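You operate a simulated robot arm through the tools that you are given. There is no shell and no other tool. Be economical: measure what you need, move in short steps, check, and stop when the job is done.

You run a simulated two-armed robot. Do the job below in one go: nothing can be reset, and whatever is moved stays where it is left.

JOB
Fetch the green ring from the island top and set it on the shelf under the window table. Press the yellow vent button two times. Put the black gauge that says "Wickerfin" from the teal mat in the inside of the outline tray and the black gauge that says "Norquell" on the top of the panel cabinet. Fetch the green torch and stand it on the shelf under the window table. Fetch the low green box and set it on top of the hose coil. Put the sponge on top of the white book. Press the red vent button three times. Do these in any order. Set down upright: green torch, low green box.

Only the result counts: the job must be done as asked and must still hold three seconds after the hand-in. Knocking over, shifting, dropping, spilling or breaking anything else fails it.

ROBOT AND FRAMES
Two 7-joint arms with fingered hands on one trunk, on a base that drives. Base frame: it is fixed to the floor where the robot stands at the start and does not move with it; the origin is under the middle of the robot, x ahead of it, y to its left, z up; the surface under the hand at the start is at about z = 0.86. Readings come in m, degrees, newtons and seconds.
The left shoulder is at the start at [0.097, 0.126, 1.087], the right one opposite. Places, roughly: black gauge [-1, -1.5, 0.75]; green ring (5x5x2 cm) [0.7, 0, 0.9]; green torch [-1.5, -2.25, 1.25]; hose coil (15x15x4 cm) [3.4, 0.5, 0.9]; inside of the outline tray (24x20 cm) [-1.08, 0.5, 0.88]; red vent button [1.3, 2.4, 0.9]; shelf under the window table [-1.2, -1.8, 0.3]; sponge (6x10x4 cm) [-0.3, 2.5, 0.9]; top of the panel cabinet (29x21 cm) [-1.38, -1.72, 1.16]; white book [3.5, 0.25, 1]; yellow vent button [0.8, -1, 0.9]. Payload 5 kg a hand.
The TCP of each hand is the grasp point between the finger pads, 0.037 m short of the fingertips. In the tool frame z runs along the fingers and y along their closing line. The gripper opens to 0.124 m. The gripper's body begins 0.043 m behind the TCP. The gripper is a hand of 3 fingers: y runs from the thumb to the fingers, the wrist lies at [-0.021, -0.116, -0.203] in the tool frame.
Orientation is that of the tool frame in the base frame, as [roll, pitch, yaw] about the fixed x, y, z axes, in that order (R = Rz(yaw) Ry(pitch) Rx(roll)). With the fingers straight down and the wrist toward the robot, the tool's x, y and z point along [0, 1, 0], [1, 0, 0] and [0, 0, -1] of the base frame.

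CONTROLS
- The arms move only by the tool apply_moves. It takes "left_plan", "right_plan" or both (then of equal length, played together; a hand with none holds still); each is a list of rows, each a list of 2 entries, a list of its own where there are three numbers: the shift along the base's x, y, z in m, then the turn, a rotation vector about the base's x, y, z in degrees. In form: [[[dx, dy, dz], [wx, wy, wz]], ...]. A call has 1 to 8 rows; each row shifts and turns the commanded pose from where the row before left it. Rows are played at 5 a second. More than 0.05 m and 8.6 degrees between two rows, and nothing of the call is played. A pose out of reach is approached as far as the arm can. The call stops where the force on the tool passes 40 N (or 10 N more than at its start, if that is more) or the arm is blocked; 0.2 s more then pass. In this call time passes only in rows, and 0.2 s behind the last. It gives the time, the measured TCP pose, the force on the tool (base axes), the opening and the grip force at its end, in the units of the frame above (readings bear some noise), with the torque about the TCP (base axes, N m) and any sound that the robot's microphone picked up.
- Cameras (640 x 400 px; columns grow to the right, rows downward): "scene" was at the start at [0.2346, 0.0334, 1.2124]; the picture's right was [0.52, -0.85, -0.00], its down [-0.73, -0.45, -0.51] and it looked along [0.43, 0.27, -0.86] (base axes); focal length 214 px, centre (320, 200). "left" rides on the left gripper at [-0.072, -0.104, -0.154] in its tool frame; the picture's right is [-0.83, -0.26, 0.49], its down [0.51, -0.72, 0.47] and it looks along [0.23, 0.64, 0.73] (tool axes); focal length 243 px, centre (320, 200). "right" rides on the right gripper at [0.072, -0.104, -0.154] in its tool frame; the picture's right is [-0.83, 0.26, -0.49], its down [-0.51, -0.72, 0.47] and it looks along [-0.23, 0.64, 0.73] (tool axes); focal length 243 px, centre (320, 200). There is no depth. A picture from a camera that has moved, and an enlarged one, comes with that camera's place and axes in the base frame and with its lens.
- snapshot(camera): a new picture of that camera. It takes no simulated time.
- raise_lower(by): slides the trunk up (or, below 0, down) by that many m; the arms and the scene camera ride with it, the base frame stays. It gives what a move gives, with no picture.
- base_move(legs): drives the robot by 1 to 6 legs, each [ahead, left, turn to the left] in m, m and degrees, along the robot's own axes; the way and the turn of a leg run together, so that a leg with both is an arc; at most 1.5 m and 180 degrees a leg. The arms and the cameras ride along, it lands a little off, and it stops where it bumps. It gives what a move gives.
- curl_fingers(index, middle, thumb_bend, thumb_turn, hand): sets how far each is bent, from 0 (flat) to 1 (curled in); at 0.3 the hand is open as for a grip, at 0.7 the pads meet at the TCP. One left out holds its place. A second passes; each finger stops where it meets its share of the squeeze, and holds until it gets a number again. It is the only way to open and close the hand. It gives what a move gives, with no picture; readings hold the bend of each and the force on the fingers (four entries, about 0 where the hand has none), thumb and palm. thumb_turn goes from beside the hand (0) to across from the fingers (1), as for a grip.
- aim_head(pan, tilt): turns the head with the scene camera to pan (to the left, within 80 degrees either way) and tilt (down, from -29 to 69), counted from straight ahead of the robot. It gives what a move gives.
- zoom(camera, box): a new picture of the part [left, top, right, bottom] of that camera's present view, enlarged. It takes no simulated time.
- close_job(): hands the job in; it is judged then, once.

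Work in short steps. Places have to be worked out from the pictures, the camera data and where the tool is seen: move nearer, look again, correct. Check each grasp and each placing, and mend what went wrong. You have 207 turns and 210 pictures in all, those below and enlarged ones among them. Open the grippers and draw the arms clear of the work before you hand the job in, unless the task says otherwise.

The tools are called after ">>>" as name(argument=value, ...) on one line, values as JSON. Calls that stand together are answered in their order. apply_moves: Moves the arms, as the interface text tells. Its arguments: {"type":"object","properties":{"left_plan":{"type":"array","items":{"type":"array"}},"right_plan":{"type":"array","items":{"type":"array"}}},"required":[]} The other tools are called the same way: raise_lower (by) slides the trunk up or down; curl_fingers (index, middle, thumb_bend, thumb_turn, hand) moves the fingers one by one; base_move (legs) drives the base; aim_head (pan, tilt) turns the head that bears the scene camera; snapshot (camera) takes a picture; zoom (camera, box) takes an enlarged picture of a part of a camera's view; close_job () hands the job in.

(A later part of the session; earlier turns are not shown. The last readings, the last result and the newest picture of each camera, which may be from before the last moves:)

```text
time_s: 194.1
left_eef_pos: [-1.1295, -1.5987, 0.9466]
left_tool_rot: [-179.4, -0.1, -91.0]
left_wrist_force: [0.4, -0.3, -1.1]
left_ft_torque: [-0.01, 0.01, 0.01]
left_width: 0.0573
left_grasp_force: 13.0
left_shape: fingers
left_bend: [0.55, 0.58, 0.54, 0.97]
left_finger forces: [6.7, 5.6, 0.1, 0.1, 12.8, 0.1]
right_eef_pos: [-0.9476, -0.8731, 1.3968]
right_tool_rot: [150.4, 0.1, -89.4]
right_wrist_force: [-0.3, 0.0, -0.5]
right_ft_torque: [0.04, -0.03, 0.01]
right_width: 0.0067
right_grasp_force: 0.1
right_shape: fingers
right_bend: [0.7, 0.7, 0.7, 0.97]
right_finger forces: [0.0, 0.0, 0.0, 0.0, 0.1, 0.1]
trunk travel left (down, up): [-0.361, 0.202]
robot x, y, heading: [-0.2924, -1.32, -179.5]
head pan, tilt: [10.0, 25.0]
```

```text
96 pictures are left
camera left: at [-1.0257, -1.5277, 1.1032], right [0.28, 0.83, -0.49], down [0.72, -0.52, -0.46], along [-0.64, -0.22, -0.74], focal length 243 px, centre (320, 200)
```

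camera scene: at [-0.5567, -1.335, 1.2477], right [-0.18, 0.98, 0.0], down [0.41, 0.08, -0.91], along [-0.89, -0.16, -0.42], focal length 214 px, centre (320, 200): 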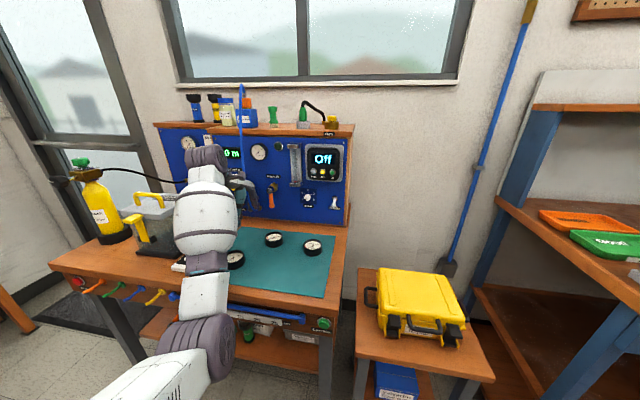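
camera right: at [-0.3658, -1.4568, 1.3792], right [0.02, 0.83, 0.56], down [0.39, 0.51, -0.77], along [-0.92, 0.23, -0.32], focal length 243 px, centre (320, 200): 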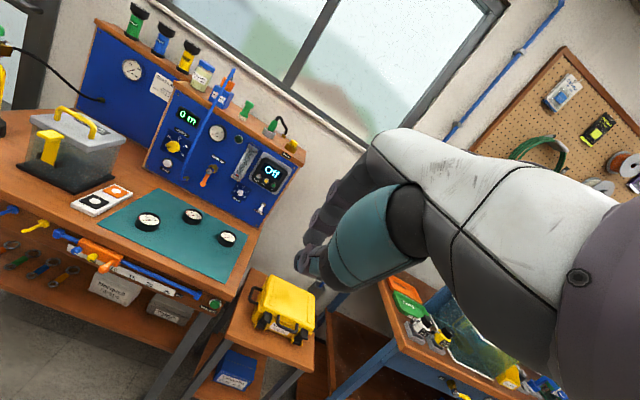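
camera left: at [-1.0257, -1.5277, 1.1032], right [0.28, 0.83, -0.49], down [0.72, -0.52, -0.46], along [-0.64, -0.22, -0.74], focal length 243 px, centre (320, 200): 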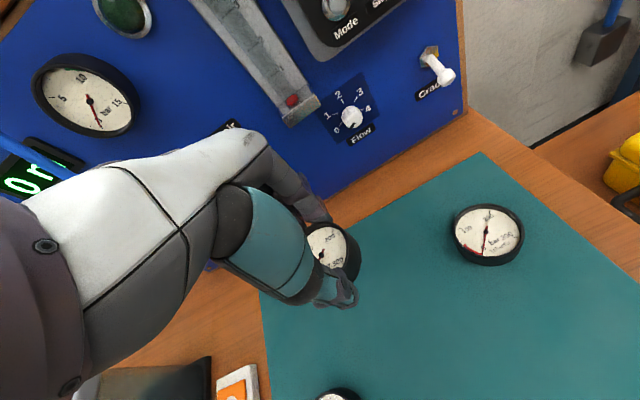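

Gauge held. Raise trunk and hand to clear the cabinet-top items, then view from the head.

>>> raise_lower(by=0.2)

>>> apply_moves(left_plan=[[[0.005, -0.005, 0.045], [0, 0, 0]], [[0.005, -0.01, 0.045], [0, 0, 0]], [[0, -0.01, 0.045], [0, 0, 0]], [[0, -0.01, 0.045], [0, 0, 0]], [[0, 0, 0.025], [0, 0, 0]]])

>>> aim_head(pan=12, tilt=25)

>>> zoom(camera="scene", box=[140, 80, 380, 230])

>>> snapshot(camera="left")

```text
time_s: 196.3
left_eef_pos: [-1.13, -1.5981, 1.1442]
left_tool_rot: [-179.3, 0.0, -91.0]
left_wrist_force: [0.5, 0.0, -2.0]
left_ft_torque: [-0.01, -0.01, 0.01]
left_width: 0.0576
left_grasp_force: 12.4
left_shape: fingers
left_bend: [0.55, 0.58, 0.54, 0.97]
left_finger forces: [6.6, 5.7, 0.1, 0.1, 12.8, 0.0]
right_eef_pos: [-0.9503, -0.8727, 1.5965]
right_tool_rot: [150.4, 0.0, -89.3]
right_wrist_force: [-0.1, -0.3, -0.6]
right_ft_torque: [0.01, 0.02, 0.03]
right_width: 0.0068
right_grasp_force: 0.1
right_shape: fingers
right_bend: [0.7, 0.7, 0.7, 0.97]
right_finger forces: [0.1, 0.0, 0.0, 0.0, 0.0, 0.0]
trunk travel left (down, up): [-0.561, 0.002]
robot x, y, heading: [-0.287, -1.3137, -179.5]
head pan, tilt: [10.0, 25.0]
```

```text
time_s: 197.5
left_eef_pos: [-1.1173, -1.6306, 1.3551]
left_tool_rot: [-179.6, 0.0, -91.1]
left_wrist_force: [-0.1, 0.3, -0.8]
left_ft_torque: [-0.04, 0.02, -0.02]
left_width: 0.0573
left_grasp_force: 12.8
left_shape: fingers
left_bend: [0.55, 0.58, 0.54, 0.97]
left_finger forces: [6.7, 5.5, 0.0, 0.0, 12.6, 0.0]
right_eef_pos: [-0.9452, -0.8726, 1.5983]
right_tool_rot: [150.2, 0.0, -89.5]
right_wrist_force: [-0.3, -0.1, 0.7]
right_ft_torque: [0.03, -0.01, 0.0]
right_width: 0.0066
right_grasp_force: 0.0
right_shape: fingers
right_bend: [0.7, 0.7, 0.7, 0.97]
right_finger forces: [0.0, 0.1, 0.0, 0.0, 0.0, 0.0]
trunk travel left (down, up): [-0.561, 0.002]
robot x, y, heading: [-0.285, -1.313, -179.6]
head pan, tilt: [10.0, 25.0]
```

```text
time_s: 198.1
left_eef_pos: [-1.1179, -1.6302, 1.3535]
left_tool_rot: [-179.5, 0.0, -91.1]
left_wrist_force: [0.7, -0.2, -1.3]
left_ft_torque: [-0.02, 0.01, 0.02]
left_width: 0.0574
left_grasp_force: 12.6
left_shape: fingers
left_bend: [0.55, 0.58, 0.54, 0.97]
left_finger forces: [6.7, 5.6, 0.0, 0.1, 12.7, 0.0]
right_eef_pos: [-0.946, -0.8735, 1.599]
right_tool_rot: [150.2, 0.0, -89.4]
right_wrist_force: [-0.8, 0.1, 0.4]
right_ft_torque: [-0.01, -0.02, -0.02]
right_width: 0.0066
right_grasp_force: 0.1
right_shape: fingers
right_bend: [0.7, 0.7, 0.7, 0.97]
right_finger forces: [0.0, 0.0, 0.0, 0.1, 0.0, 0.0]
trunk travel left (down, up): [-0.561, 0.002]
robot x, y, heading: [-0.2874, -1.3199, -179.7]
head pan, tilt: [12.0, 25.0]
```

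```text
2.67 times, centred on (260, 155) of scene
camera zoom: at [-0.4071, -1.3368, 1.5792], right [-0.21, 0.98, 0.0], down [0.41, 0.09, -0.91], along [-0.89, -0.19, -0.42], focal length 572 px, centre (480, 320)
```

zoom: 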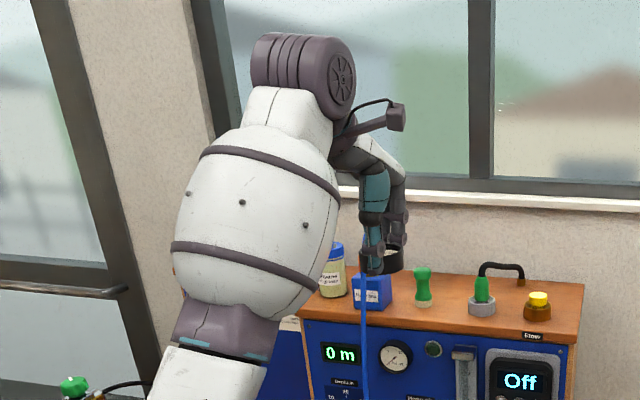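

```text
94 pictures are left
camera left: at [-1.0135, -1.56, 1.5102], right [0.28, 0.83, -0.49], down [0.72, -0.52, -0.47], along [-0.64, -0.22, -0.74], focal length 243 px, centre (320, 200)
```

left: 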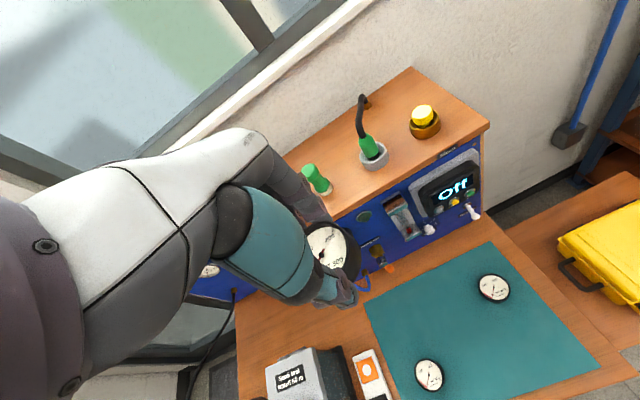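

Clear view: free area behind the brush/nozzle. Target gauge centre ≈[-1.395,-1.615]. Move in over it.

>>> base_move(legs=[[0.16, 0, 0]])

>>> apply_moves(left_plan=[[[-0.04, 0.01, 0], [0, 0, 0]], [[-0.04, 0.01, 0], [0, 0, 0]], [[-0.03, 0, 0], [0, 0, 0]]])

>>> snapshot(camera="left")

>>> zoom(camera="scene", box=[140, 100, 380, 250])

```text
time_s: 199.5
left_eef_pos: [-1.2703, -1.6323, 1.3591]
left_tool_rot: [-179.8, 0.0, -91.0]
left_wrist_force: [0.7, -0.3, -0.4]
left_ft_torque: [0.02, 0.05, -0.02]
left_width: 0.0572
left_grasp_force: 12.7
left_shape: fingers
left_bend: [0.55, 0.58, 0.54, 0.97]
left_finger forces: [6.7, 5.5, 0.0, 0.0, 12.7, 0.0]
right_eef_pos: [-1.0986, -0.8751, 1.6021]
right_tool_rot: [149.9, 0.0, -89.3]
right_wrist_force: [0.2, -0.5, 0.6]
right_ft_torque: [-0.02, 0.05, -0.02]
right_width: 0.0067
right_grasp_force: 0.1
right_shape: fingers
right_bend: [0.7, 0.7, 0.7, 0.97]
right_finger forces: [0.0, 0.0, 0.0, 0.0, 0.0, 0.1]
trunk travel left (down, up): [-0.561, 0.002]
robot x, y, heading: [-0.4503, -1.3204, -179.5]
head pan, tilt: [12.0, 25.0]
```

```text
time_s: 200.3
left_eef_pos: [-1.3867, -1.6114, 1.3539]
left_tool_rot: [-179.6, 0.0, -91.1]
left_wrist_force: [-0.1, 0.4, -1.1]
left_ft_torque: [0.0, -0.04, -0.01]
left_width: 0.0572
left_grasp_force: 12.2
left_shape: fingers
left_bend: [0.55, 0.58, 0.54, 0.96]
left_finger forces: [6.8, 5.6, 0.0, 0.0, 12.5, 0.0]
right_eef_pos: [-1.1043, -0.8744, 1.5988]
right_tool_rot: [150.1, -0.1, -89.4]
right_wrist_force: [0.0, 0.3, 0.6]
right_ft_torque: [-0.04, -0.02, 0.01]
right_width: 0.0066
right_grasp_force: 0.1
right_shape: fingers
right_bend: [0.7, 0.7, 0.7, 0.97]
right_finger forces: [0.1, 0.0, 0.0, 0.0, 0.0, 0.1]
trunk travel left (down, up): [-0.561, 0.002]
robot x, y, heading: [-0.4452, -1.318, -179.6]
head pan, tilt: [12.0, 25.0]
```

```text
93 pictures are left
camera left: at [-1.2825, -1.5403, 1.5116], right [0.28, 0.83, -0.49], down [0.72, -0.52, -0.47], along [-0.64, -0.22, -0.74], focal length 243 px, centre (320, 200)
```

left: 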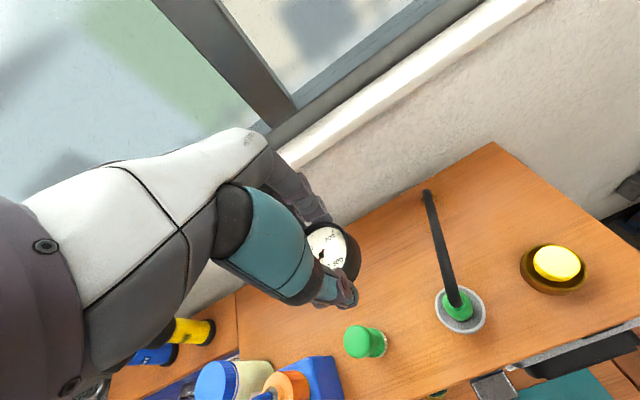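

```text
2.67 times, centred on (260, 175) of scene
camera zoom: at [-0.5652, -1.3379, 1.5792], right [-0.22, 0.98, 0.0], down [0.41, 0.09, -0.91], along [-0.88, -0.2, -0.42], focal length 572 px, centre (480, 267)
```

zoom: 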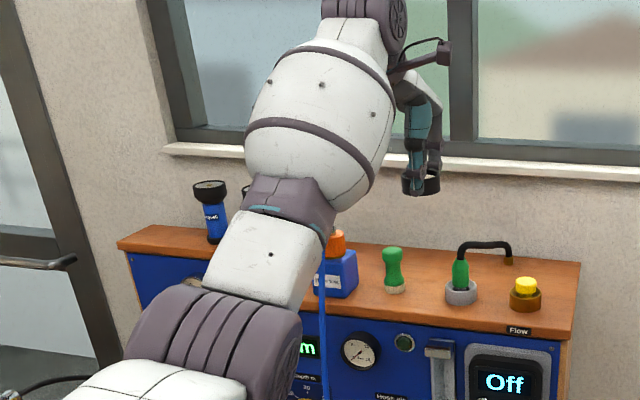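

Position good (brush at [-1.327,-1.634], back edge at -1.507). Descend.

>>> apply_moves(left_plan=[[[-0.004, 0, -0.04], [0, 0, 0]], [[0, 0, -0.04], [0, 0, 0]], [[0, 0, -0.04], [0, 0, 0]], [[0, 0, -0.015], [0, 0, 0]]])

>>> apply_moves(left_plan=[[[0, 0, -0.007], [0, 0, 0]], [[0, 0, -0.005], [0, 0, 0]]])

>>> snapshot(camera="left")

>>> zoom(camera="scene", box=[200, 120, 360, 220])

```text
time_s: 201.3
left_eef_pos: [-1.3898, -1.6104, 1.2183]
left_tool_rot: [-179.5, -0.1, -90.9]
left_wrist_force: [0.1, 0.2, -1.6]
left_ft_torque: [0.0, 0.03, -0.01]
left_width: 0.0576
left_grasp_force: 12.7
left_shape: fingers
left_bend: [0.55, 0.58, 0.54, 0.96]
left_finger forces: [6.7, 5.6, 0.0, 0.0, 12.4, 0.0]
right_eef_pos: [-1.1051, -0.8738, 1.5993]
right_tool_rot: [150.2, 0.1, -89.4]
right_wrist_force: [0.3, 0.3, 0.4]
right_ft_torque: [0.0, -0.03, 0.01]
right_width: 0.0068
right_grasp_force: 0.1
right_shape: fingers
right_bend: [0.7, 0.7, 0.7, 0.97]
right_finger forces: [0.0, 0.0, 0.0, 0.1, 0.0, 0.0]
trunk travel left (down, up): [-0.561, 0.002]
robot x, y, heading: [-0.449, -1.3157, -179.7]
head pan, tilt: [12.0, 25.0]
```

```text
time_s: 201.9
left_eef_pos: [-1.39, -1.613, 1.2066]
left_tool_rot: [-179.5, 0.0, -91.1]
left_wrist_force: [0.0, 0.1, -0.6]
left_ft_torque: [0.04, -0.01, 0.01]
left_width: 0.0573
left_grasp_force: 12.6
left_shape: fingers
left_bend: [0.55, 0.58, 0.54, 0.96]
left_finger forces: [6.7, 5.6, 0.1, 0.1, 12.4, 0.1]
right_eef_pos: [-1.1048, -0.8755, 1.5981]
right_tool_rot: [150.2, 0.1, -89.5]
right_wrist_force: [-0.1, -0.2, -0.2]
right_ft_torque: [0.01, 0.0, 0.0]
right_width: 0.0065
right_grasp_force: 0.0
right_shape: fingers
right_bend: [0.7, 0.7, 0.7, 0.97]
right_finger forces: [0.0, 0.1, 0.0, 0.1, 0.1, 0.0]
trunk travel left (down, up): [-0.561, 0.002]
robot x, y, heading: [-0.4453, -1.3162, -179.5]
head pan, tilt: [12.0, 25.0]
```

```text
91 pictures are left
camera left: at [-1.286, -1.5413, 1.3624], right [0.28, 0.83, -0.49], down [0.72, -0.52, -0.47], along [-0.64, -0.22, -0.74], focal length 243 px, centre (320, 200)
```

left: 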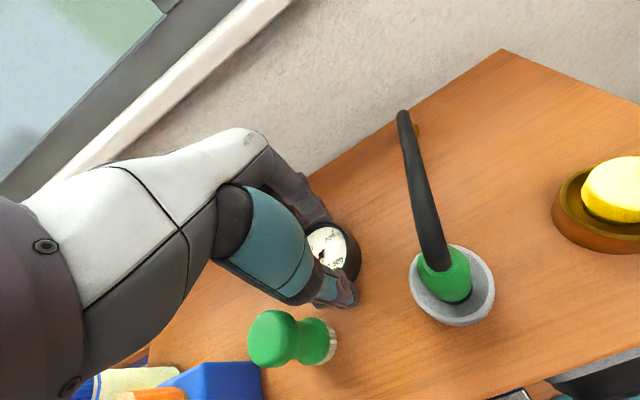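

```text
4.00 times, centred on (280, 170) of scene
camera zoom: at [-0.5657, -1.3384, 1.5791], right [-0.22, 0.98, 0.0], down [0.41, 0.09, -0.91], along [-0.88, -0.19, -0.42], focal length 858 px, centre (480, 320)
```

zoom: 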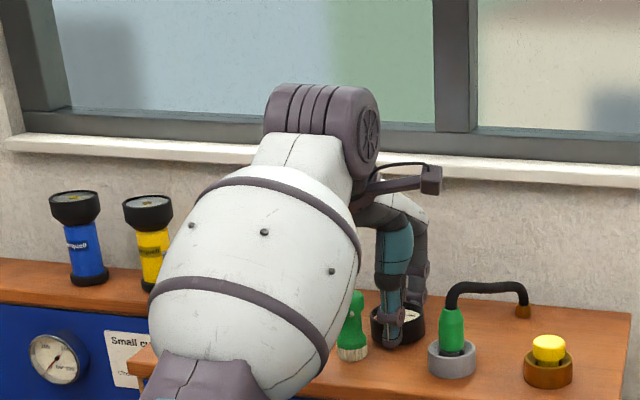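

Not quite touching; lower a few mm more until contact.

>>> apply_moves(left_plan=[[[0, 0, -0.005], [0, 0, 0]], [[0, 0, -0.004], [0, 0, 0]]])

```text
time_s: 202.5
left_eef_pos: [-1.3898, -1.6115, 1.2037]
left_tool_rot: [-180.0, -0.1, -91.0]
left_wrist_force: [-5.0, 0.0, 13.1]
left_ft_torque: [-0.07, 0.18, 0.02]
left_width: 0.057
left_grasp_force: 16.0
left_shape: fingers
left_bend: [0.55, 0.58, 0.54, 0.97]
left_finger forces: [8.3, 11.0, 0.0, 0.1, 12.2, 0.0]
right_eef_pos: [-1.1023, -0.8745, 1.6009]
right_tool_rot: [150.0, 0.0, -89.4]
right_wrist_force: [-0.3, 0.0, 1.1]
right_ft_torque: [0.0, 0.0, 0.02]
right_width: 0.0066
right_grasp_force: 0.2
right_shape: fingers
right_bend: [0.7, 0.7, 0.7, 0.97]
right_finger forces: [0.1, 0.0, 0.1, 0.0, 0.0, 0.0]
trunk travel left (down, up): [-0.561, 0.002]
robot x, y, heading: [-0.448, -1.3185, -179.5]
head pan, tilt: [12.0, 25.0]
```

Contact. Release gently.

>>> apply_moves(left_plan=[[[0, 0, 0.004], [0, 0, 0]]])

>>> curl_fingers(hand="left", index=0.48, middle=0.48, thumb_bend=0.49)

>>> apply_moves(left_plan=[[[0, 0, 0.02], [0, 0, 0]], [[0, 0, 0.03], [0, 0, 0]], [[0, 0, 0.04], [0, 0, 0]], [[0.0, 0, 0.045], [0, 0, 0]], [[0.01, 0, 0.03], [0, 0, 0]]])

>>> snapshot(camera="left")

```text
time_s: 202.9
left_eef_pos: [-1.389, -1.611, 1.2032]
left_tool_rot: [-179.8, -0.1, -91.0]
left_wrist_force: [-4.6, -0.8, 12.0]
left_ft_torque: [-0.07, 0.26, -0.06]
left_width: 0.0571
left_grasp_force: 15.6
left_shape: fingers
left_bend: [0.55, 0.57, 0.54, 0.97]
left_finger forces: [8.3, 11.6, 0.0, 0.0, 12.3, 0.1]
right_eef_pos: [-1.1037, -0.8734, 1.5999]
right_tool_rot: [150.0, 0.0, -89.4]
right_wrist_force: [0.6, -1.3, 0.4]
right_ft_torque: [0.02, -0.01, -0.03]
right_width: 0.0067
right_grasp_force: 0.1
right_shape: fingers
right_bend: [0.7, 0.7, 0.7, 0.97]
right_finger forces: [0.1, 0.0, 0.0, 0.1, 0.0, 0.1]
trunk travel left (down, up): [-0.561, 0.002]
robot x, y, heading: [-0.4468, -1.3173, -179.6]
head pan, tilt: [12.0, 25.0]
```

```text
time_s: 203.9
left_eef_pos: [-1.3878, -1.6133, 1.2028]
left_tool_rot: [-179.6, 0.0, -90.9]
left_wrist_force: [2.5, 0.3, 6.9]
left_ft_torque: [-0.08, 0.12, 0.02]
left_width: 0.0718
left_grasp_force: 2.9
left_shape: fingers
left_bend: [0.48, 0.5, 0.49, 0.97]
left_finger forces: [0.1, 5.8, 0.1, 0.1, 0.0, 0.0]
right_eef_pos: [-1.1022, -0.8757, 1.5997]
right_tool_rot: [150.1, 0.0, -89.4]
right_wrist_force: [0.2, -0.5, 1.1]
right_ft_torque: [0.0, 0.02, 0.02]
right_width: 0.0069
right_grasp_force: 0.1
right_shape: fingers
right_bend: [0.7, 0.7, 0.7, 0.97]
right_finger forces: [0.0, 0.1, 0.1, 0.0, 0.0, 0.1]
trunk travel left (down, up): [-0.561, 0.002]
robot x, y, heading: [-0.4491, -1.3203, -179.4]
head pan, tilt: [12.0, 25.0]
```

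```text
time_s: 205.1
left_eef_pos: [-1.3777, -1.6114, 1.3683]
left_tool_rot: [-179.6, 0.0, -91.1]
left_wrist_force: [0.7, -0.6, -0.6]
left_ft_torque: [-0.04, 0.03, -0.04]
left_width: 0.072
left_grasp_force: 0.1
left_shape: fingers
left_bend: [0.48, 0.48, 0.49, 0.97]
left_finger forces: [0.1, 0.0, 0.0, 0.1, 0.0, 0.1]
right_eef_pos: [-1.1026, -0.8742, 1.5991]
right_tool_rot: [150.2, 0.0, -89.3]
right_wrist_force: [0.6, -1.2, 1.0]
right_ft_torque: [-0.01, 0.0, -0.02]
right_width: 0.0065
right_grasp_force: 0.1
right_shape: fingers
right_bend: [0.7, 0.7, 0.7, 0.97]
right_finger forces: [0.1, 0.0, 0.1, 0.0, 0.0, 0.0]
trunk travel left (down, up): [-0.561, 0.002]
robot x, y, heading: [-0.4415, -1.3226, -179.5]
head pan, tilt: [12.0, 25.0]
```

```text
89 pictures are left
camera left: at [-1.273, -1.5404, 1.5254], right [0.28, 0.83, -0.49], down [0.72, -0.52, -0.47], along [-0.64, -0.22, -0.74], focal length 243 px, centre (320, 200)
```

left: 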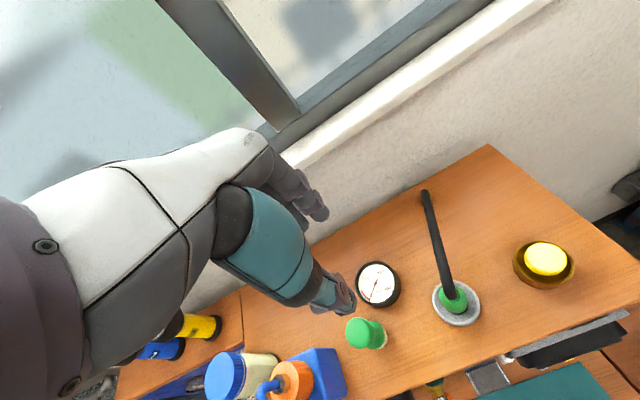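

Norquell is on the cabinet top. Now the Wickerfin gauge: back off over it and lower.

>>> base_move(legs=[[-0.37, 0.07, 0]])

>>> curl_fingers(hand="left", index=0.36, middle=0.36, thumb_bend=0.36)

>>> raise_lower(by=-0.35)

>>> apply_moves(left_plan=[[[0, 0, -0.04], [0, 0, 0]], [[0, 0, -0.03], [0, 0, 0]]])

>>> snapshot(camera="left")

```text
time_s: 207.5
left_eef_pos: [-1.0139, -1.6735, 1.3627]
left_tool_rot: [-179.4, 0.0, -91.3]
left_wrist_force: [-0.5, 0.1, -0.3]
left_ft_torque: [0.03, -0.02, -0.02]
left_width: 0.072
left_grasp_force: 0.0
left_shape: fingers
left_bend: [0.48, 0.48, 0.49, 0.97]
left_finger forces: [0.0, 0.0, 0.0, 0.0, 0.0, 0.1]
right_eef_pos: [-0.737, -0.9383, 1.5946]
right_tool_rot: [150.4, 0.0, -89.7]
right_wrist_force: [-0.2, -0.1, -0.2]
right_ft_torque: [-0.01, -0.01, 0.0]
right_width: 0.0066
right_grasp_force: 0.1
right_shape: fingers
right_bend: [0.7, 0.7, 0.7, 0.97]
right_finger forces: [0.0, 0.0, 0.0, 0.0, 0.0, 0.0]
trunk travel left (down, up): [-0.561, 0.002]
robot x, y, heading: [-0.0783, -1.3845, -179.9]
head pan, tilt: [12.0, 25.0]
```

```text
time_s: 208.5
left_eef_pos: [-1.0086, -1.6752, 1.368]
left_tool_rot: [-179.6, -0.1, -91.2]
left_wrist_force: [-0.1, 0.1, 0.8]
left_ft_torque: [0.03, 0.0, 0.01]
left_width: 0.1103
left_grasp_force: 0.0
left_shape: fingers
left_bend: [0.36, 0.36, 0.36, 0.97]
left_finger forces: [0.1, 0.1, 0.0, 0.0, 0.0, 0.0]
right_eef_pos: [-0.7304, -0.9399, 1.5998]
right_tool_rot: [150.1, -0.1, -89.6]
right_wrist_force: [0.2, 0.1, -0.1]
right_ft_torque: [-0.01, 0.04, -0.02]
right_width: 0.0067
right_grasp_force: 0.0
right_shape: fingers
right_bend: [0.7, 0.7, 0.7, 0.97]
right_finger forces: [0.1, 0.0, 0.0, 0.1, 0.0, 0.0]
trunk travel left (down, up): [-0.561, 0.002]
robot x, y, heading: [-0.0773, -1.3871, -179.9]
head pan, tilt: [12.0, 25.0]
```

```text
time_s: 211.9
left_eef_pos: [-1.0088, -1.675, 1.0177]
left_tool_rot: [-179.6, 0.0, -91.3]
left_wrist_force: [-0.2, -0.3, 0.1]
left_ft_torque: [-0.03, 0.0, -0.03]
left_width: 0.1104
left_grasp_force: 0.0
left_shape: fingers
left_bend: [0.36, 0.36, 0.36, 0.97]
left_finger forces: [0.0, 0.0, 0.0, 0.0, 0.1, 0.1]
right_eef_pos: [-0.7307, -0.9386, 1.2496]
right_tool_rot: [150.2, 0.0, -89.7]
right_wrist_force: [0.0, -0.5, 0.2]
right_ft_torque: [0.01, 0.0, 0.04]
right_width: 0.0067
right_grasp_force: 0.1
right_shape: fingers
right_bend: [0.7, 0.7, 0.7, 0.97]
right_finger forces: [0.0, 0.0, 0.0, 0.0, 0.0, 0.0]
trunk travel left (down, up): [-0.211, 0.352]
robot x, y, heading: [-0.0764, -1.3847, -179.8]
head pan, tilt: [12.0, 25.0]
```

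```text
time_s: 212.5
left_eef_pos: [-1.0098, -1.674, 0.9481]
left_tool_rot: [-179.6, 0.0, -91.3]
left_wrist_force: [-0.7, -0.2, 0.0]
left_ft_torque: [0.03, 0.01, 0.05]
left_width: 0.1105
left_grasp_force: 0.1
left_shape: fingers
left_bend: [0.36, 0.36, 0.36, 0.97]
left_finger forces: [0.1, 0.0, 0.0, 0.0, 0.0, 0.1]
right_eef_pos: [-0.7319, -0.939, 1.2498]
right_tool_rot: [150.2, 0.0, -89.7]
right_wrist_force: [-0.3, -0.5, -0.1]
right_ft_torque: [0.0, 0.05, -0.03]
right_width: 0.0066
right_grasp_force: 0.0
right_shape: fingers
right_bend: [0.7, 0.7, 0.7, 0.97]
right_finger forces: [0.1, 0.0, 0.0, 0.0, 0.0, 0.0]
trunk travel left (down, up): [-0.211, 0.352]
robot x, y, heading: [-0.0755, -1.3879, -180.1]
head pan, tilt: [12.0, 25.0]
```

```text
88 pictures are left
camera left: at [-0.9054, -1.6047, 1.1047], right [0.28, 0.82, -0.49], down [0.71, -0.52, -0.47], along [-0.64, -0.22, -0.74], focal length 243 px, centre (320, 200)
```

left: 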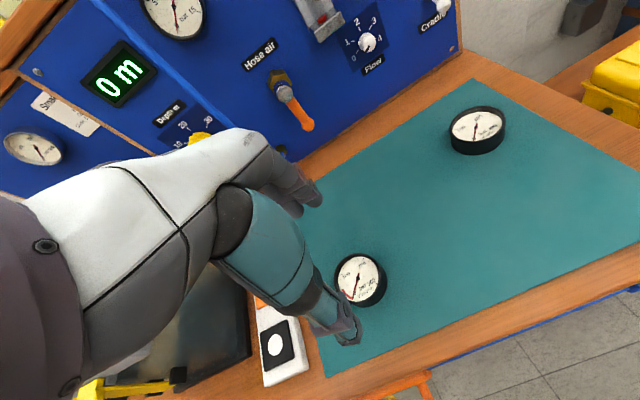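

Aligned with the Wickerfin gauge; descend, grip, lift.

>>> apply_moves(left_plan=[[[0, -0.004, -0.04], [0, 0, 0]], [[0, 0, -0.04], [0, 0, 0]], [[0, 0, -0.02], [0, 0, 0]]])

>>> curl_fingers(hand="left", index=0.62, middle=0.62, thumb_bend=0.62)

>>> raise_lower(by=0.25)

>>> snapshot(camera="left")

```text
time_s: 213.3
left_eef_pos: [-1.0099, -1.6805, 0.8492]
left_tool_rot: [-179.6, 0.0, -91.4]
left_wrist_force: [0.1, 0.0, -0.6]
left_ft_torque: [-0.01, 0.03, 0.0]
left_width: 0.1104
left_grasp_force: 0.0
left_shape: fingers
left_bend: [0.36, 0.36, 0.36, 0.97]
left_finger forces: [0.0, 0.0, 0.1, 0.0, 0.0, 0.0]
right_eef_pos: [-0.7328, -0.9395, 1.2489]
right_tool_rot: [150.1, 0.0, -89.7]
right_wrist_force: [-0.1, -0.3, -0.2]
right_ft_torque: [-0.01, 0.01, -0.02]
right_width: 0.0066
right_grasp_force: 0.2
right_shape: fingers
right_bend: [0.7, 0.7, 0.7, 0.97]
right_finger forces: [0.1, 0.1, 0.0, 0.0, 0.1, 0.0]
trunk travel left (down, up): [-0.211, 0.352]
robot x, y, heading: [-0.0785, -1.384, -179.9]
head pan, tilt: [12.0, 25.0]
```

```text
time_s: 214.3
left_eef_pos: [-1.01, -1.68, 0.8497]
left_tool_rot: [-179.6, 0.0, -91.3]
left_wrist_force: [-0.1, 0.0, 0.5]
left_ft_torque: [-0.03, 0.0, -0.03]
left_width: 0.0589
left_grasp_force: 13.1
left_shape: fingers
left_bend: [0.55, 0.57, 0.53, 0.97]
left_finger forces: [7.3, 6.1, 0.0, 0.0, 13.0, 0.0]
right_eef_pos: [-0.7326, -0.9391, 1.2471]
right_tool_rot: [150.3, 0.0, -89.7]
right_wrist_force: [-0.4, -0.6, 0.0]
right_ft_torque: [-0.02, -0.04, -0.03]
right_width: 0.0064
right_grasp_force: 0.1
right_shape: fingers
right_bend: [0.7, 0.7, 0.7, 0.97]
right_finger forces: [0.0, 0.0, 0.0, 0.1, 0.0, 0.0]
trunk travel left (down, up): [-0.211, 0.352]
robot x, y, heading: [-0.0796, -1.3817, -179.7]
head pan, tilt: [12.0, 25.0]
```

```text
time_s: 216.9
left_eef_pos: [-1.0107, -1.6786, 1.0966]
left_tool_rot: [-179.5, 0.0, -91.3]
left_wrist_force: [-0.7, 0.8, -1.1]
left_ft_torque: [0.01, 0.0, 0.0]
left_width: 0.0588
left_grasp_force: 13.2
left_shape: fingers
left_bend: [0.55, 0.58, 0.53, 0.97]
left_finger forces: [7.3, 5.6, 0.1, 0.0, 13.0, 0.1]
right_eef_pos: [-0.7329, -0.9387, 1.4971]
right_tool_rot: [150.3, 0.0, -89.8]
right_wrist_force: [0.3, -0.3, 0.6]
right_ft_torque: [0.02, 0.02, 0.01]
right_width: 0.0068
right_grasp_force: 0.1
right_shape: fingers
right_bend: [0.7, 0.7, 0.7, 0.97]
right_finger forces: [0.1, 0.1, 0.0, 0.1, 0.1, 0.1]
trunk travel left (down, up): [-0.461, 0.102]
robot x, y, heading: [-0.0775, -1.3867, -180.0]
head pan, tilt: [12.0, 25.0]
```

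```text
87 pictures are left
camera left: at [-0.9061, -1.6082, 1.2523], right [0.29, 0.82, -0.49], down [0.71, -0.52, -0.46], along [-0.64, -0.22, -0.74], focal length 243 px, centre (320, 200)
```

left: 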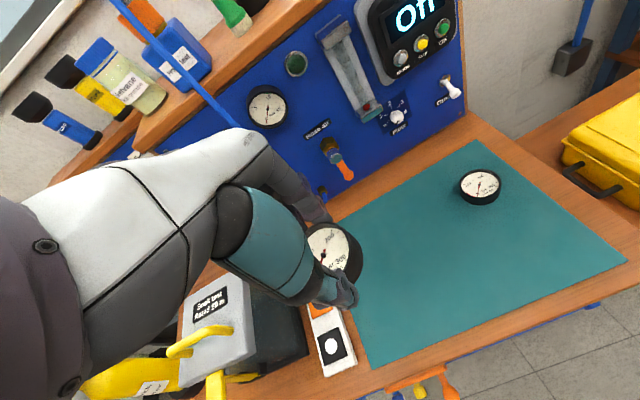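

Wickerfin is held. Drive right along the wall side toward the outline tray and look.

>>> base_move(legs=[[-0.06, 0, 0], [0, -1.3, 0]])

>>> aim_head(pan=-30, tilt=30)

>>> snapshot(camera="scene")

```text
time_s: 229.2
left_eef_pos: [-0.9444, -0.3457, 1.0968]
left_tool_rot: [-179.6, -0.1, -92.5]
left_wrist_force: [-0.1, 0.6, -0.6]
left_ft_torque: [0.02, -0.02, 0.01]
left_width: 0.0589
left_grasp_force: 13.1
left_shape: fingers
left_bend: [0.55, 0.58, 0.53, 0.97]
left_finger forces: [7.3, 5.5, 0.0, 0.0, 13.0, 0.0]
right_eef_pos: [-0.6521, 0.3876, 1.498]
right_tool_rot: [150.2, 0.0, -91.0]
right_wrist_force: [0.0, 0.2, 0.2]
right_ft_torque: [-0.04, 0.03, 0.01]
right_width: 0.0068
right_grasp_force: 0.1
right_shape: fingers
right_bend: [0.7, 0.7, 0.7, 0.97]
right_finger forces: [0.0, 0.0, 0.0, 0.0, 0.1, 0.0]
trunk travel left (down, up): [-0.461, 0.102]
robot x, y, heading: [-0.0049, -0.0758, 178.8]
head pan, tilt: [12.0, 25.0]
```

```text
time_s: 230.3
left_eef_pos: [-0.9449, -0.3447, 1.0974]
left_tool_rot: [-179.5, -0.1, -92.6]
left_wrist_force: [0.2, 1.0, -1.9]
left_ft_torque: [-0.02, -0.02, 0.01]
left_width: 0.0589
left_grasp_force: 12.9
left_shape: fingers
left_bend: [0.55, 0.58, 0.53, 0.97]
left_finger forces: [7.3, 5.6, 0.0, 0.0, 13.1, 0.0]
right_eef_pos: [-0.6515, 0.3885, 1.4983]
right_tool_rot: [150.2, 0.0, -91.0]
right_wrist_force: [0.3, -0.4, 1.1]
right_ft_torque: [0.0, 0.03, 0.01]
right_width: 0.0066
right_grasp_force: 0.1
right_shape: fingers
right_bend: [0.7, 0.7, 0.7, 0.97]
right_finger forces: [0.1, 0.0, 0.1, 0.0, 0.1, 0.0]
trunk travel left (down, up): [-0.461, 0.102]
robot x, y, heading: [-0.0036, -0.0705, 179.0]
head pan, tilt: [-30.0, 30.0]
```

```text
86 pictures are left
camera scene: at [-0.2045, -0.0241, 1.4505], right [0.52, 0.86, 0.0], down [0.43, -0.26, -0.87], along [-0.74, 0.45, -0.5], focal length 214 px, centre (320, 200)
```

scene: 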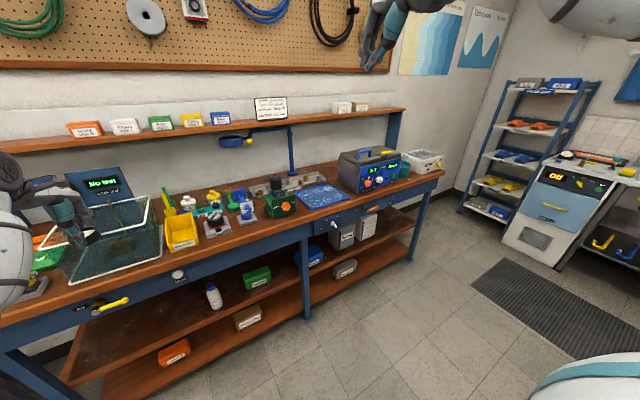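

>>> zoom(camera="scene", box=[220, 150, 440, 290])

>>> zoom(camera="scene", box=[280, 170, 360, 220])

```text
2.86 times, centred on (330, 220) of scene
camera zoom: at [-0.2045, -0.0241, 1.4505], right [0.52, 0.86, 0.0], down [0.43, -0.26, -0.87], along [-0.74, 0.45, -0.5], focal length 613 px, centre (291, 143)
```

zoom: 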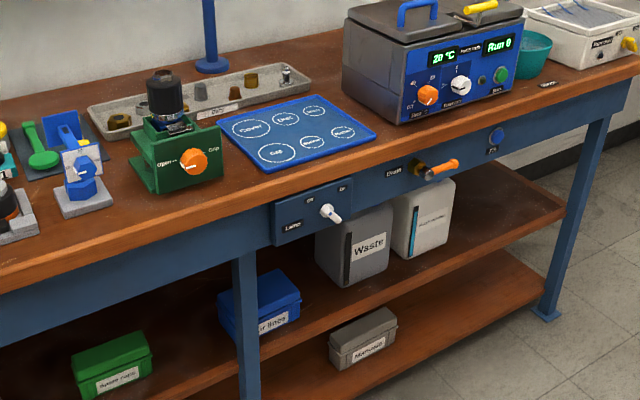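

```text
8.00 times, centred on (320, 195) of scene
camera zoom: at [-0.2045, -0.0241, 1.4505], right [0.52, 0.86, 0.0], down [0.43, -0.26, -0.87], along [-0.74, 0.45, -0.5], focal length 1716 px, centre (320, 240)
```

zoom: 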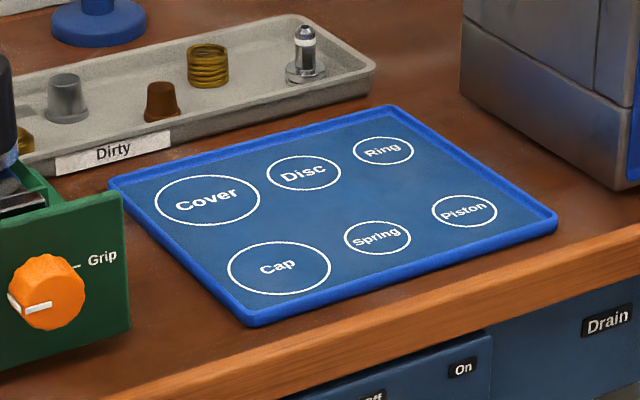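

Outline tray centre ≈[-1.08,0.51]. Drive so the gauge is over it.

>>> base_move(legs=[[0, -0.85, 1.0], [0.13, 0, 0]])

>>> snapshot(camera="left")

```text
time_s: 238.9
left_eef_pos: [-1.0584, 0.4778, 1.0997]
left_tool_rot: [-179.6, -0.1, -91.2]
left_wrist_force: [0.4, 0.4, -1.1]
left_ft_torque: [-0.01, 0.02, 0.01]
left_width: 0.0587
left_grasp_force: 12.4
left_shape: fingers
left_bend: [0.55, 0.58, 0.53, 0.97]
left_finger forces: [7.3, 5.7, 0.0, 0.1, 13.1, 0.1]
right_eef_pos: [-0.7809, 1.2173, 1.4999]
right_tool_rot: [150.0, 0.0, -89.8]
right_wrist_force: [-0.2, 0.0, 0.6]
right_ft_torque: [0.0, 0.01, -0.01]
right_width: 0.0068
right_grasp_force: 0.0
right_shape: fingers
right_bend: [0.7, 0.7, 0.7, 0.97]
right_finger forces: [0.1, 0.0, 0.1, 0.0, 0.0, 0.1]
trunk travel left (down, up): [-0.461, 0.102]
robot x, y, heading: [-0.1246, 0.7732, -179.7]
head pan, tilt: [-30.0, 30.0]
```

```text
83 pictures are left
camera left: at [-0.9542, 0.5481, 1.2558], right [0.28, 0.82, -0.49], down [0.71, -0.52, -0.47], along [-0.64, -0.22, -0.74], focal length 243 px, centre (320, 200)
```

left: 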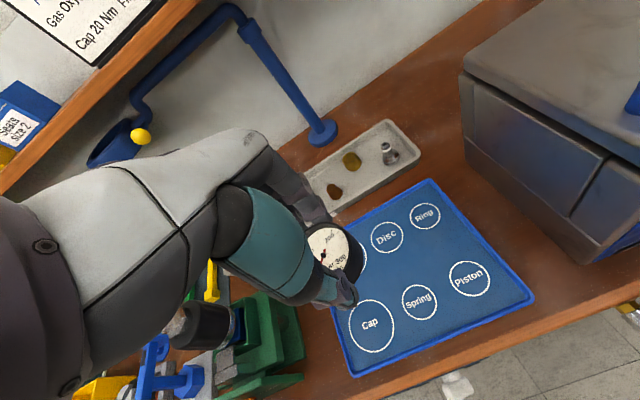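

Tray centre at ≈[-1.055,0.535]. Shift, then lower.

>>> apply_moves(left_plan=[[[0, 0.03, 0], [0, 0, 0]], [[0.002, 0.027, 0], [0, 0, 0]]])

>>> raise_lower(by=-0.15)

>>> apply_moves(left_plan=[[[0, 0, -0.02], [0, 0, 0]], [[0, 0, -0.01], [0, 0, 0]]])

>>> snapshot(camera="left")

```text
time_s: 239.6
left_eef_pos: [-1.058, 0.5363, 1.0988]
left_tool_rot: [-179.6, 0.0, -91.3]
left_wrist_force: [-0.3, 0.8, -0.7]
left_ft_torque: [-0.01, 0.04, 0.01]
left_width: 0.0589
left_grasp_force: 13.3
left_shape: fingers
left_bend: [0.55, 0.58, 0.53, 0.96]
left_finger forces: [7.3, 5.6, 0.0, 0.0, 13.0, 0.0]
right_eef_pos: [-0.7807, 1.2186, 1.4984]
right_tool_rot: [150.1, -0.1, -89.7]
right_wrist_force: [0.2, -0.4, 0.1]
right_ft_torque: [-0.01, 0.0, -0.03]
right_width: 0.0065
right_grasp_force: 0.1
right_shape: fingers
right_bend: [0.7, 0.7, 0.7, 0.97]
right_finger forces: [0.0, 0.0, 0.1, 0.1, 0.1, 0.1]
trunk travel left (down, up): [-0.461, 0.102]
robot x, y, heading: [-0.1283, 0.7717, -179.6]
head pan, tilt: [-30.0, 30.0]
```

```text
time_s: 241.3
left_eef_pos: [-1.0591, 0.5346, 0.9488]
left_tool_rot: [-179.6, 0.0, -91.2]
left_wrist_force: [-0.2, 0.0, -1.1]
left_ft_torque: [0.02, 0.02, 0.03]
left_width: 0.0588
left_grasp_force: 12.5
left_shape: fingers
left_bend: [0.55, 0.58, 0.53, 0.96]
left_finger forces: [7.3, 5.5, 0.0, 0.0, 12.9, 0.0]
right_eef_pos: [-0.7819, 1.2165, 1.3488]
right_tool_rot: [150.1, 0.0, -89.7]
right_wrist_force: [0.2, 0.1, 0.4]
right_ft_torque: [0.05, 0.02, 0.02]
right_width: 0.0067
right_grasp_force: 0.1
right_shape: fingers
right_bend: [0.7, 0.7, 0.7, 0.97]
right_finger forces: [0.0, 0.1, 0.0, 0.0, 0.0, 0.1]
trunk travel left (down, up): [-0.311, 0.252]
robot x, y, heading: [-0.1276, 0.7681, -179.7]
head pan, tilt: [-30.0, 30.0]
```

```text
time_s: 241.9
left_eef_pos: [-1.058, 0.5352, 0.9271]
left_tool_rot: [179.6, 0.0, -91.3]
left_wrist_force: [-8.9, -1.8, 40.1]
left_ft_torque: [-0.16, 1.06, 0.05]
left_width: 0.0577
left_grasp_force: 24.9
left_shape: fingers
left_bend: [0.55, 0.56, 0.55, 0.96]
left_finger forces: [13.1, 25.1, 0.1, 0.0, 11.4, 0.0]
right_eef_pos: [-0.7782, 1.2183, 1.3525]
right_tool_rot: [149.9, 0.0, -89.8]
right_wrist_force: [0.4, -0.5, -0.9]
right_ft_torque: [0.0, -0.01, 0.0]
right_width: 0.0067
right_grasp_force: 0.1
right_shape: fingers
right_bend: [0.7, 0.7, 0.7, 0.97]
right_finger forces: [0.0, 0.1, 0.0, 0.0, 0.0, 0.0]
trunk travel left (down, up): [-0.311, 0.252]
robot x, y, heading: [-0.1257, 0.769, -180.0]
head pan, tilt: [-30.0, 30.0]
```

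```text
82 pictures are left
camera left: at [-0.9516, 0.6059, 1.0819], right [0.28, 0.82, -0.49], down [0.71, -0.52, -0.48], along [-0.65, -0.22, -0.73], focal length 243 px, centre (320, 200)
```

left: 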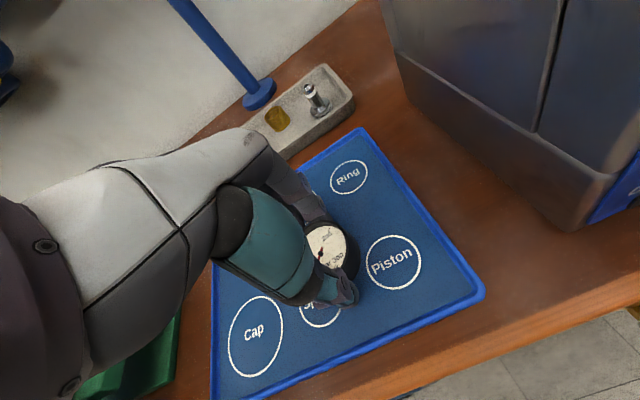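

Contact; gauge well within the tray. Release and rise.

>>> apply_moves(left_plan=[[[0, 0, 0.006], [0, 0, 0]]])

>>> curl_fingers(hand="left", index=0.44, middle=0.44, thumb_bend=0.44)

>>> apply_moves(left_plan=[[[0, 0, 0.03], [0, 0, 0]], [[0, 0, 0.04], [0, 0, 0]], [[0, 0, 0.04], [0, 0, 0]], [[0, 0, 0.04], [0, 0, 0]]])

>>> snapshot(camera="left")

```text
time_s: 242.3
left_eef_pos: [-1.0587, 0.535, 0.9279]
left_tool_rot: [-179.9, 0.0, -91.3]
left_wrist_force: [-12.1, -1.4, 35.4]
left_ft_torque: [-0.2, 1.32, 0.06]
left_width: 0.0577
left_grasp_force: 24.5
left_shape: fingers
left_bend: [0.54, 0.56, 0.55, 0.96]
left_finger forces: [13.5, 24.7, 0.1, 0.1, 10.6, 0.1]
right_eef_pos: [-0.7799, 1.2183, 1.3502]
right_tool_rot: [150.0, 0.0, -89.7]
right_wrist_force: [-0.6, 0.2, -0.4]
right_ft_torque: [0.0, -0.01, -0.01]
right_width: 0.0067
right_grasp_force: 0.0
right_shape: fingers
right_bend: [0.7, 0.7, 0.7, 0.97]
right_finger forces: [0.0, 0.0, 0.1, 0.0, 0.0, 0.1]
trunk travel left (down, up): [-0.311, 0.252]
robot x, y, heading: [-0.1274, 0.7694, -179.6]
head pan, tilt: [-30.0, 30.0]
```

```text
time_s: 243.3
left_eef_pos: [-1.0566, 0.5358, 0.9263]
left_tool_rot: [-179.7, 0.1, -91.3]
left_wrist_force: [6.9, 0.7, 24.4]
left_ft_torque: [0.05, 0.85, -0.05]
left_width: 0.0839
left_grasp_force: 12.3
left_shape: fingers
left_bend: [0.45, 0.46, 0.44, 0.97]
left_finger forces: [9.7, 15.0, 0.0, 0.1, 0.0, 0.0]
right_eef_pos: [-0.7783, 1.2184, 1.3506]
right_tool_rot: [150.0, 0.0, -89.6]
right_wrist_force: [-0.1, 0.9, -0.1]
right_ft_torque: [0.01, 0.0, 0.02]
right_width: 0.0068
right_grasp_force: 0.2
right_shape: fingers
right_bend: [0.7, 0.7, 0.7, 0.97]
right_finger forces: [0.1, 0.1, 0.0, 0.0, 0.0, 0.1]
trunk travel left (down, up): [-0.311, 0.252]
robot x, y, heading: [-0.1295, 0.7677, -179.7]
head pan, tilt: [-30.0, 30.0]
```

```text
time_s: 244.3
left_eef_pos: [-1.0589, 0.5364, 1.0742]
left_tool_rot: [-179.5, 0.0, -91.5]
left_wrist_force: [0.2, -0.4, -0.6]
left_ft_torque: [-0.03, 0.01, -0.01]
left_width: 0.0857
left_grasp_force: 0.0
left_shape: fingers
left_bend: [0.44, 0.44, 0.44, 0.97]
left_finger forces: [0.0, 0.0, 0.1, 0.0, 0.0, 0.0]
right_eef_pos: [-0.7821, 1.217, 1.3491]
right_tool_rot: [150.1, 0.0, -89.7]
right_wrist_force: [-0.2, 0.0, -0.1]
right_ft_torque: [-0.03, 0.02, -0.01]
right_width: 0.0068
right_grasp_force: 0.1
right_shape: fingers
right_bend: [0.7, 0.7, 0.7, 0.97]
right_finger forces: [0.0, 0.0, 0.0, 0.1, 0.1, 0.0]
trunk travel left (down, up): [-0.311, 0.252]
robot x, y, heading: [-0.1269, 0.7682, -179.7]
head pan, tilt: [-30.0, 30.0]
```

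```text
81 pictures are left
camera left: at [-0.9543, 0.607, 1.2306], right [0.29, 0.82, -0.49], down [0.71, -0.52, -0.46], along [-0.64, -0.22, -0.74], focal length 243 px, centre (320, 200)
```

left: 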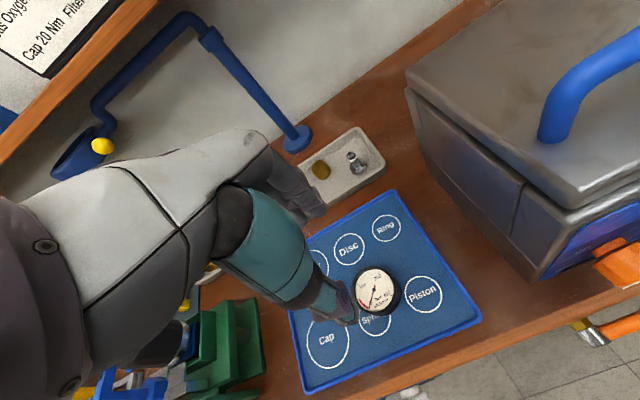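

Wickerfin is in the tray. Now back off and turn to face the +y wall to look for the sponge, red button and low green box.

>>> base_move(legs=[[-0.28, 0, 0], [0, 0, -90]])

>>> aim_head(pan=20, tilt=22)

>>> snapshot(camera="scene")

>>> aim_head(pan=-45, tilt=22)

>>> snapshot(camera="scene")

```text
time_s: 250.1
left_eef_pos: [-0.0724, 1.7065, 1.0742]
left_tool_rot: [-179.4, 0.0, 177.9]
left_wrist_force: [-0.1, 0.8, -0.1]
left_ft_torque: [-0.04, -0.03, -0.02]
left_width: 0.0855
left_grasp_force: 0.1
left_shape: fingers
left_bend: [0.44, 0.44, 0.44, 0.97]
left_finger forces: [0.0, 0.0, 0.0, 0.0, 0.0, 0.1]
right_eef_pos: [0.6049, 1.4216, 1.3473]
right_tool_rot: [150.2, -0.1, 179.6]
right_wrist_force: [-0.2, -0.3, 0.8]
right_ft_torque: [0.0, 0.01, 0.0]
right_width: 0.0068
right_grasp_force: 0.0
right_shape: fingers
right_bend: [0.7, 0.7, 0.7, 0.97]
right_finger forces: [0.0, 0.0, 0.0, 0.1, 0.0, 0.0]
trunk travel left (down, up): [-0.311, 0.252]
robot x, y, heading: [0.1476, 0.7721, 89.4]
head pan, tilt: [-30.0, 30.0]
```

```text
time_s: 251.3
left_eef_pos: [-0.0716, 1.7058, 1.0733]
left_tool_rot: [-179.5, 0.0, 178.0]
left_wrist_force: [-0.1, -0.4, 0.3]
left_ft_torque: [0.03, -0.02, -0.01]
left_width: 0.0861
left_grasp_force: 0.0
left_shape: fingers
left_bend: [0.44, 0.44, 0.44, 0.97]
left_finger forces: [0.0, 0.0, 0.0, 0.1, 0.1, 0.0]
right_eef_pos: [0.6058, 1.4203, 1.349]
right_tool_rot: [150.2, 0.0, 179.7]
right_wrist_force: [-0.2, 0.5, 0.0]
right_ft_torque: [0.01, -0.03, -0.02]
right_width: 0.0067
right_grasp_force: 0.0
right_shape: fingers
right_bend: [0.7, 0.7, 0.7, 0.97]
right_finger forces: [0.0, 0.0, 0.1, 0.1, 0.0, 0.0]
trunk travel left (down, up): [-0.311, 0.252]
robot x, y, heading: [0.1523, 0.7696, 89.6]
head pan, tilt: [20.0, 22.0]
```

```text
80 pictures are left
camera scene: at [0.1235, 1.0267, 1.3033], right [0.94, 0.33, 0.0], down [0.12, -0.35, -0.93], along [-0.31, 0.87, -0.37], focal length 214 px, centre (320, 200)
```

scene: 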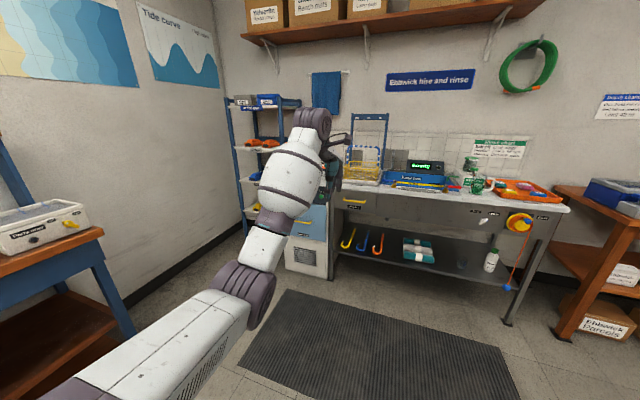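

```text
time_s: 252.6
left_eef_pos: [-0.072, 1.7044, 1.0726]
left_tool_rot: [-179.5, 0.0, 178.0]
left_wrist_force: [0.4, 0.5, 0.4]
left_ft_torque: [0.01, 0.01, 0.0]
left_width: 0.0859
left_grasp_force: 0.1
left_shape: fingers
left_bend: [0.44, 0.44, 0.44, 0.97]
left_finger forces: [0.1, 0.0, 0.1, 0.0, 0.1, 0.0]
right_eef_pos: [0.6053, 1.4207, 1.3488]
right_tool_rot: [150.2, 0.0, 179.6]
right_wrist_force: [0.5, 0.1, -0.2]
right_ft_torque: [0.02, 0.01, 0.0]
right_width: 0.0065
right_grasp_force: 0.0
right_shape: fingers
right_bend: [0.7, 0.7, 0.7, 0.97]
right_finger forces: [0.0, 0.0, 0.0, 0.1, 0.0, 0.0]
trunk travel left (down, up): [-0.311, 0.252]
robot x, y, heading: [0.1494, 0.7704, 89.5]
head pan, tilt: [-45.0, 22.0]
```

```text
79 pictures are left
camera scene: at [0.2205, 1.0041, 1.3033], right [0.7, -0.71, 0.0], down [-0.27, -0.26, -0.93], along [0.66, 0.65, -0.37], focal length 214 px, centre (320, 200)
```

scene: 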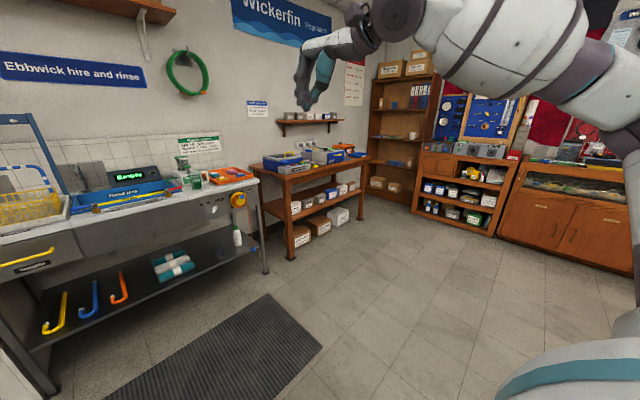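

>>> zoom(camera="scene", box=[240, 120, 400, 220])

>>> zoom(camera="scene", box=[60, 120, 260, 245])

>>> zoom(camera="scene", box=[400, 90, 640, 240])

```text
4.00 times, centred on (320, 170) of scene
camera zoom: at [0.2205, 1.0041, 1.3033], right [0.7, -0.71, 0.0], down [-0.27, -0.26, -0.93], along [0.66, 0.65, -0.37], focal length 858 px, centre (320, 320)
```

zoom: 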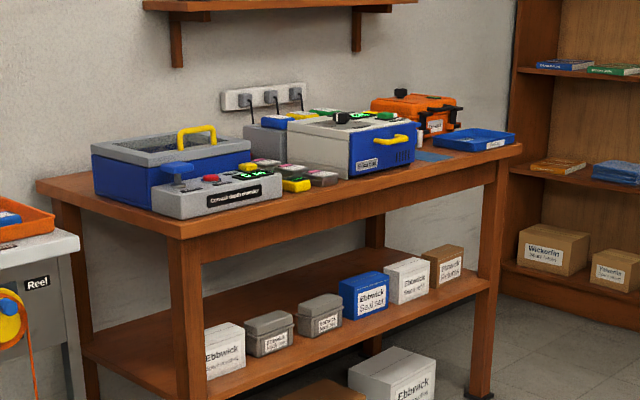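

```text
3.20 times, centred on (160, 182) of scene
camera zoom: at [0.2205, 1.0041, 1.3033], right [0.7, -0.71, 0.0], down [-0.27, -0.26, -0.93], along [0.66, 0.65, -0.37], focal length 686 px, centre (832, 256)
```

zoom: 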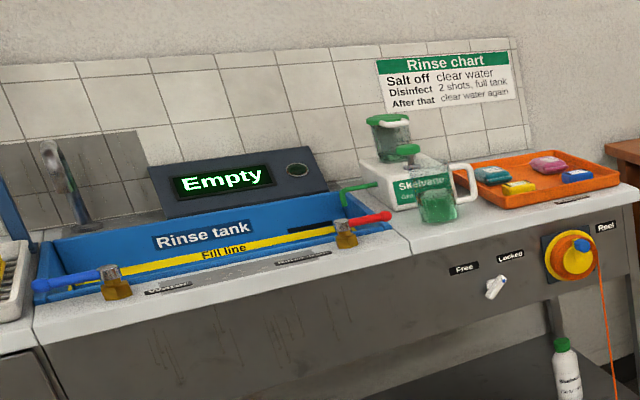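

```text
2.67 times, centred on (520, 165) of scene
camera zoom: at [0.2205, 1.0041, 1.3033], right [0.7, -0.71, 0.0], down [-0.27, -0.26, -0.93], along [0.66, 0.65, -0.37], focal length 572 px, centre (-213, 293)
```

zoom: 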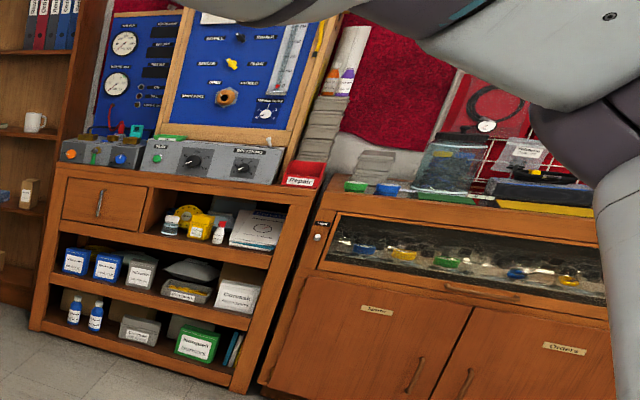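

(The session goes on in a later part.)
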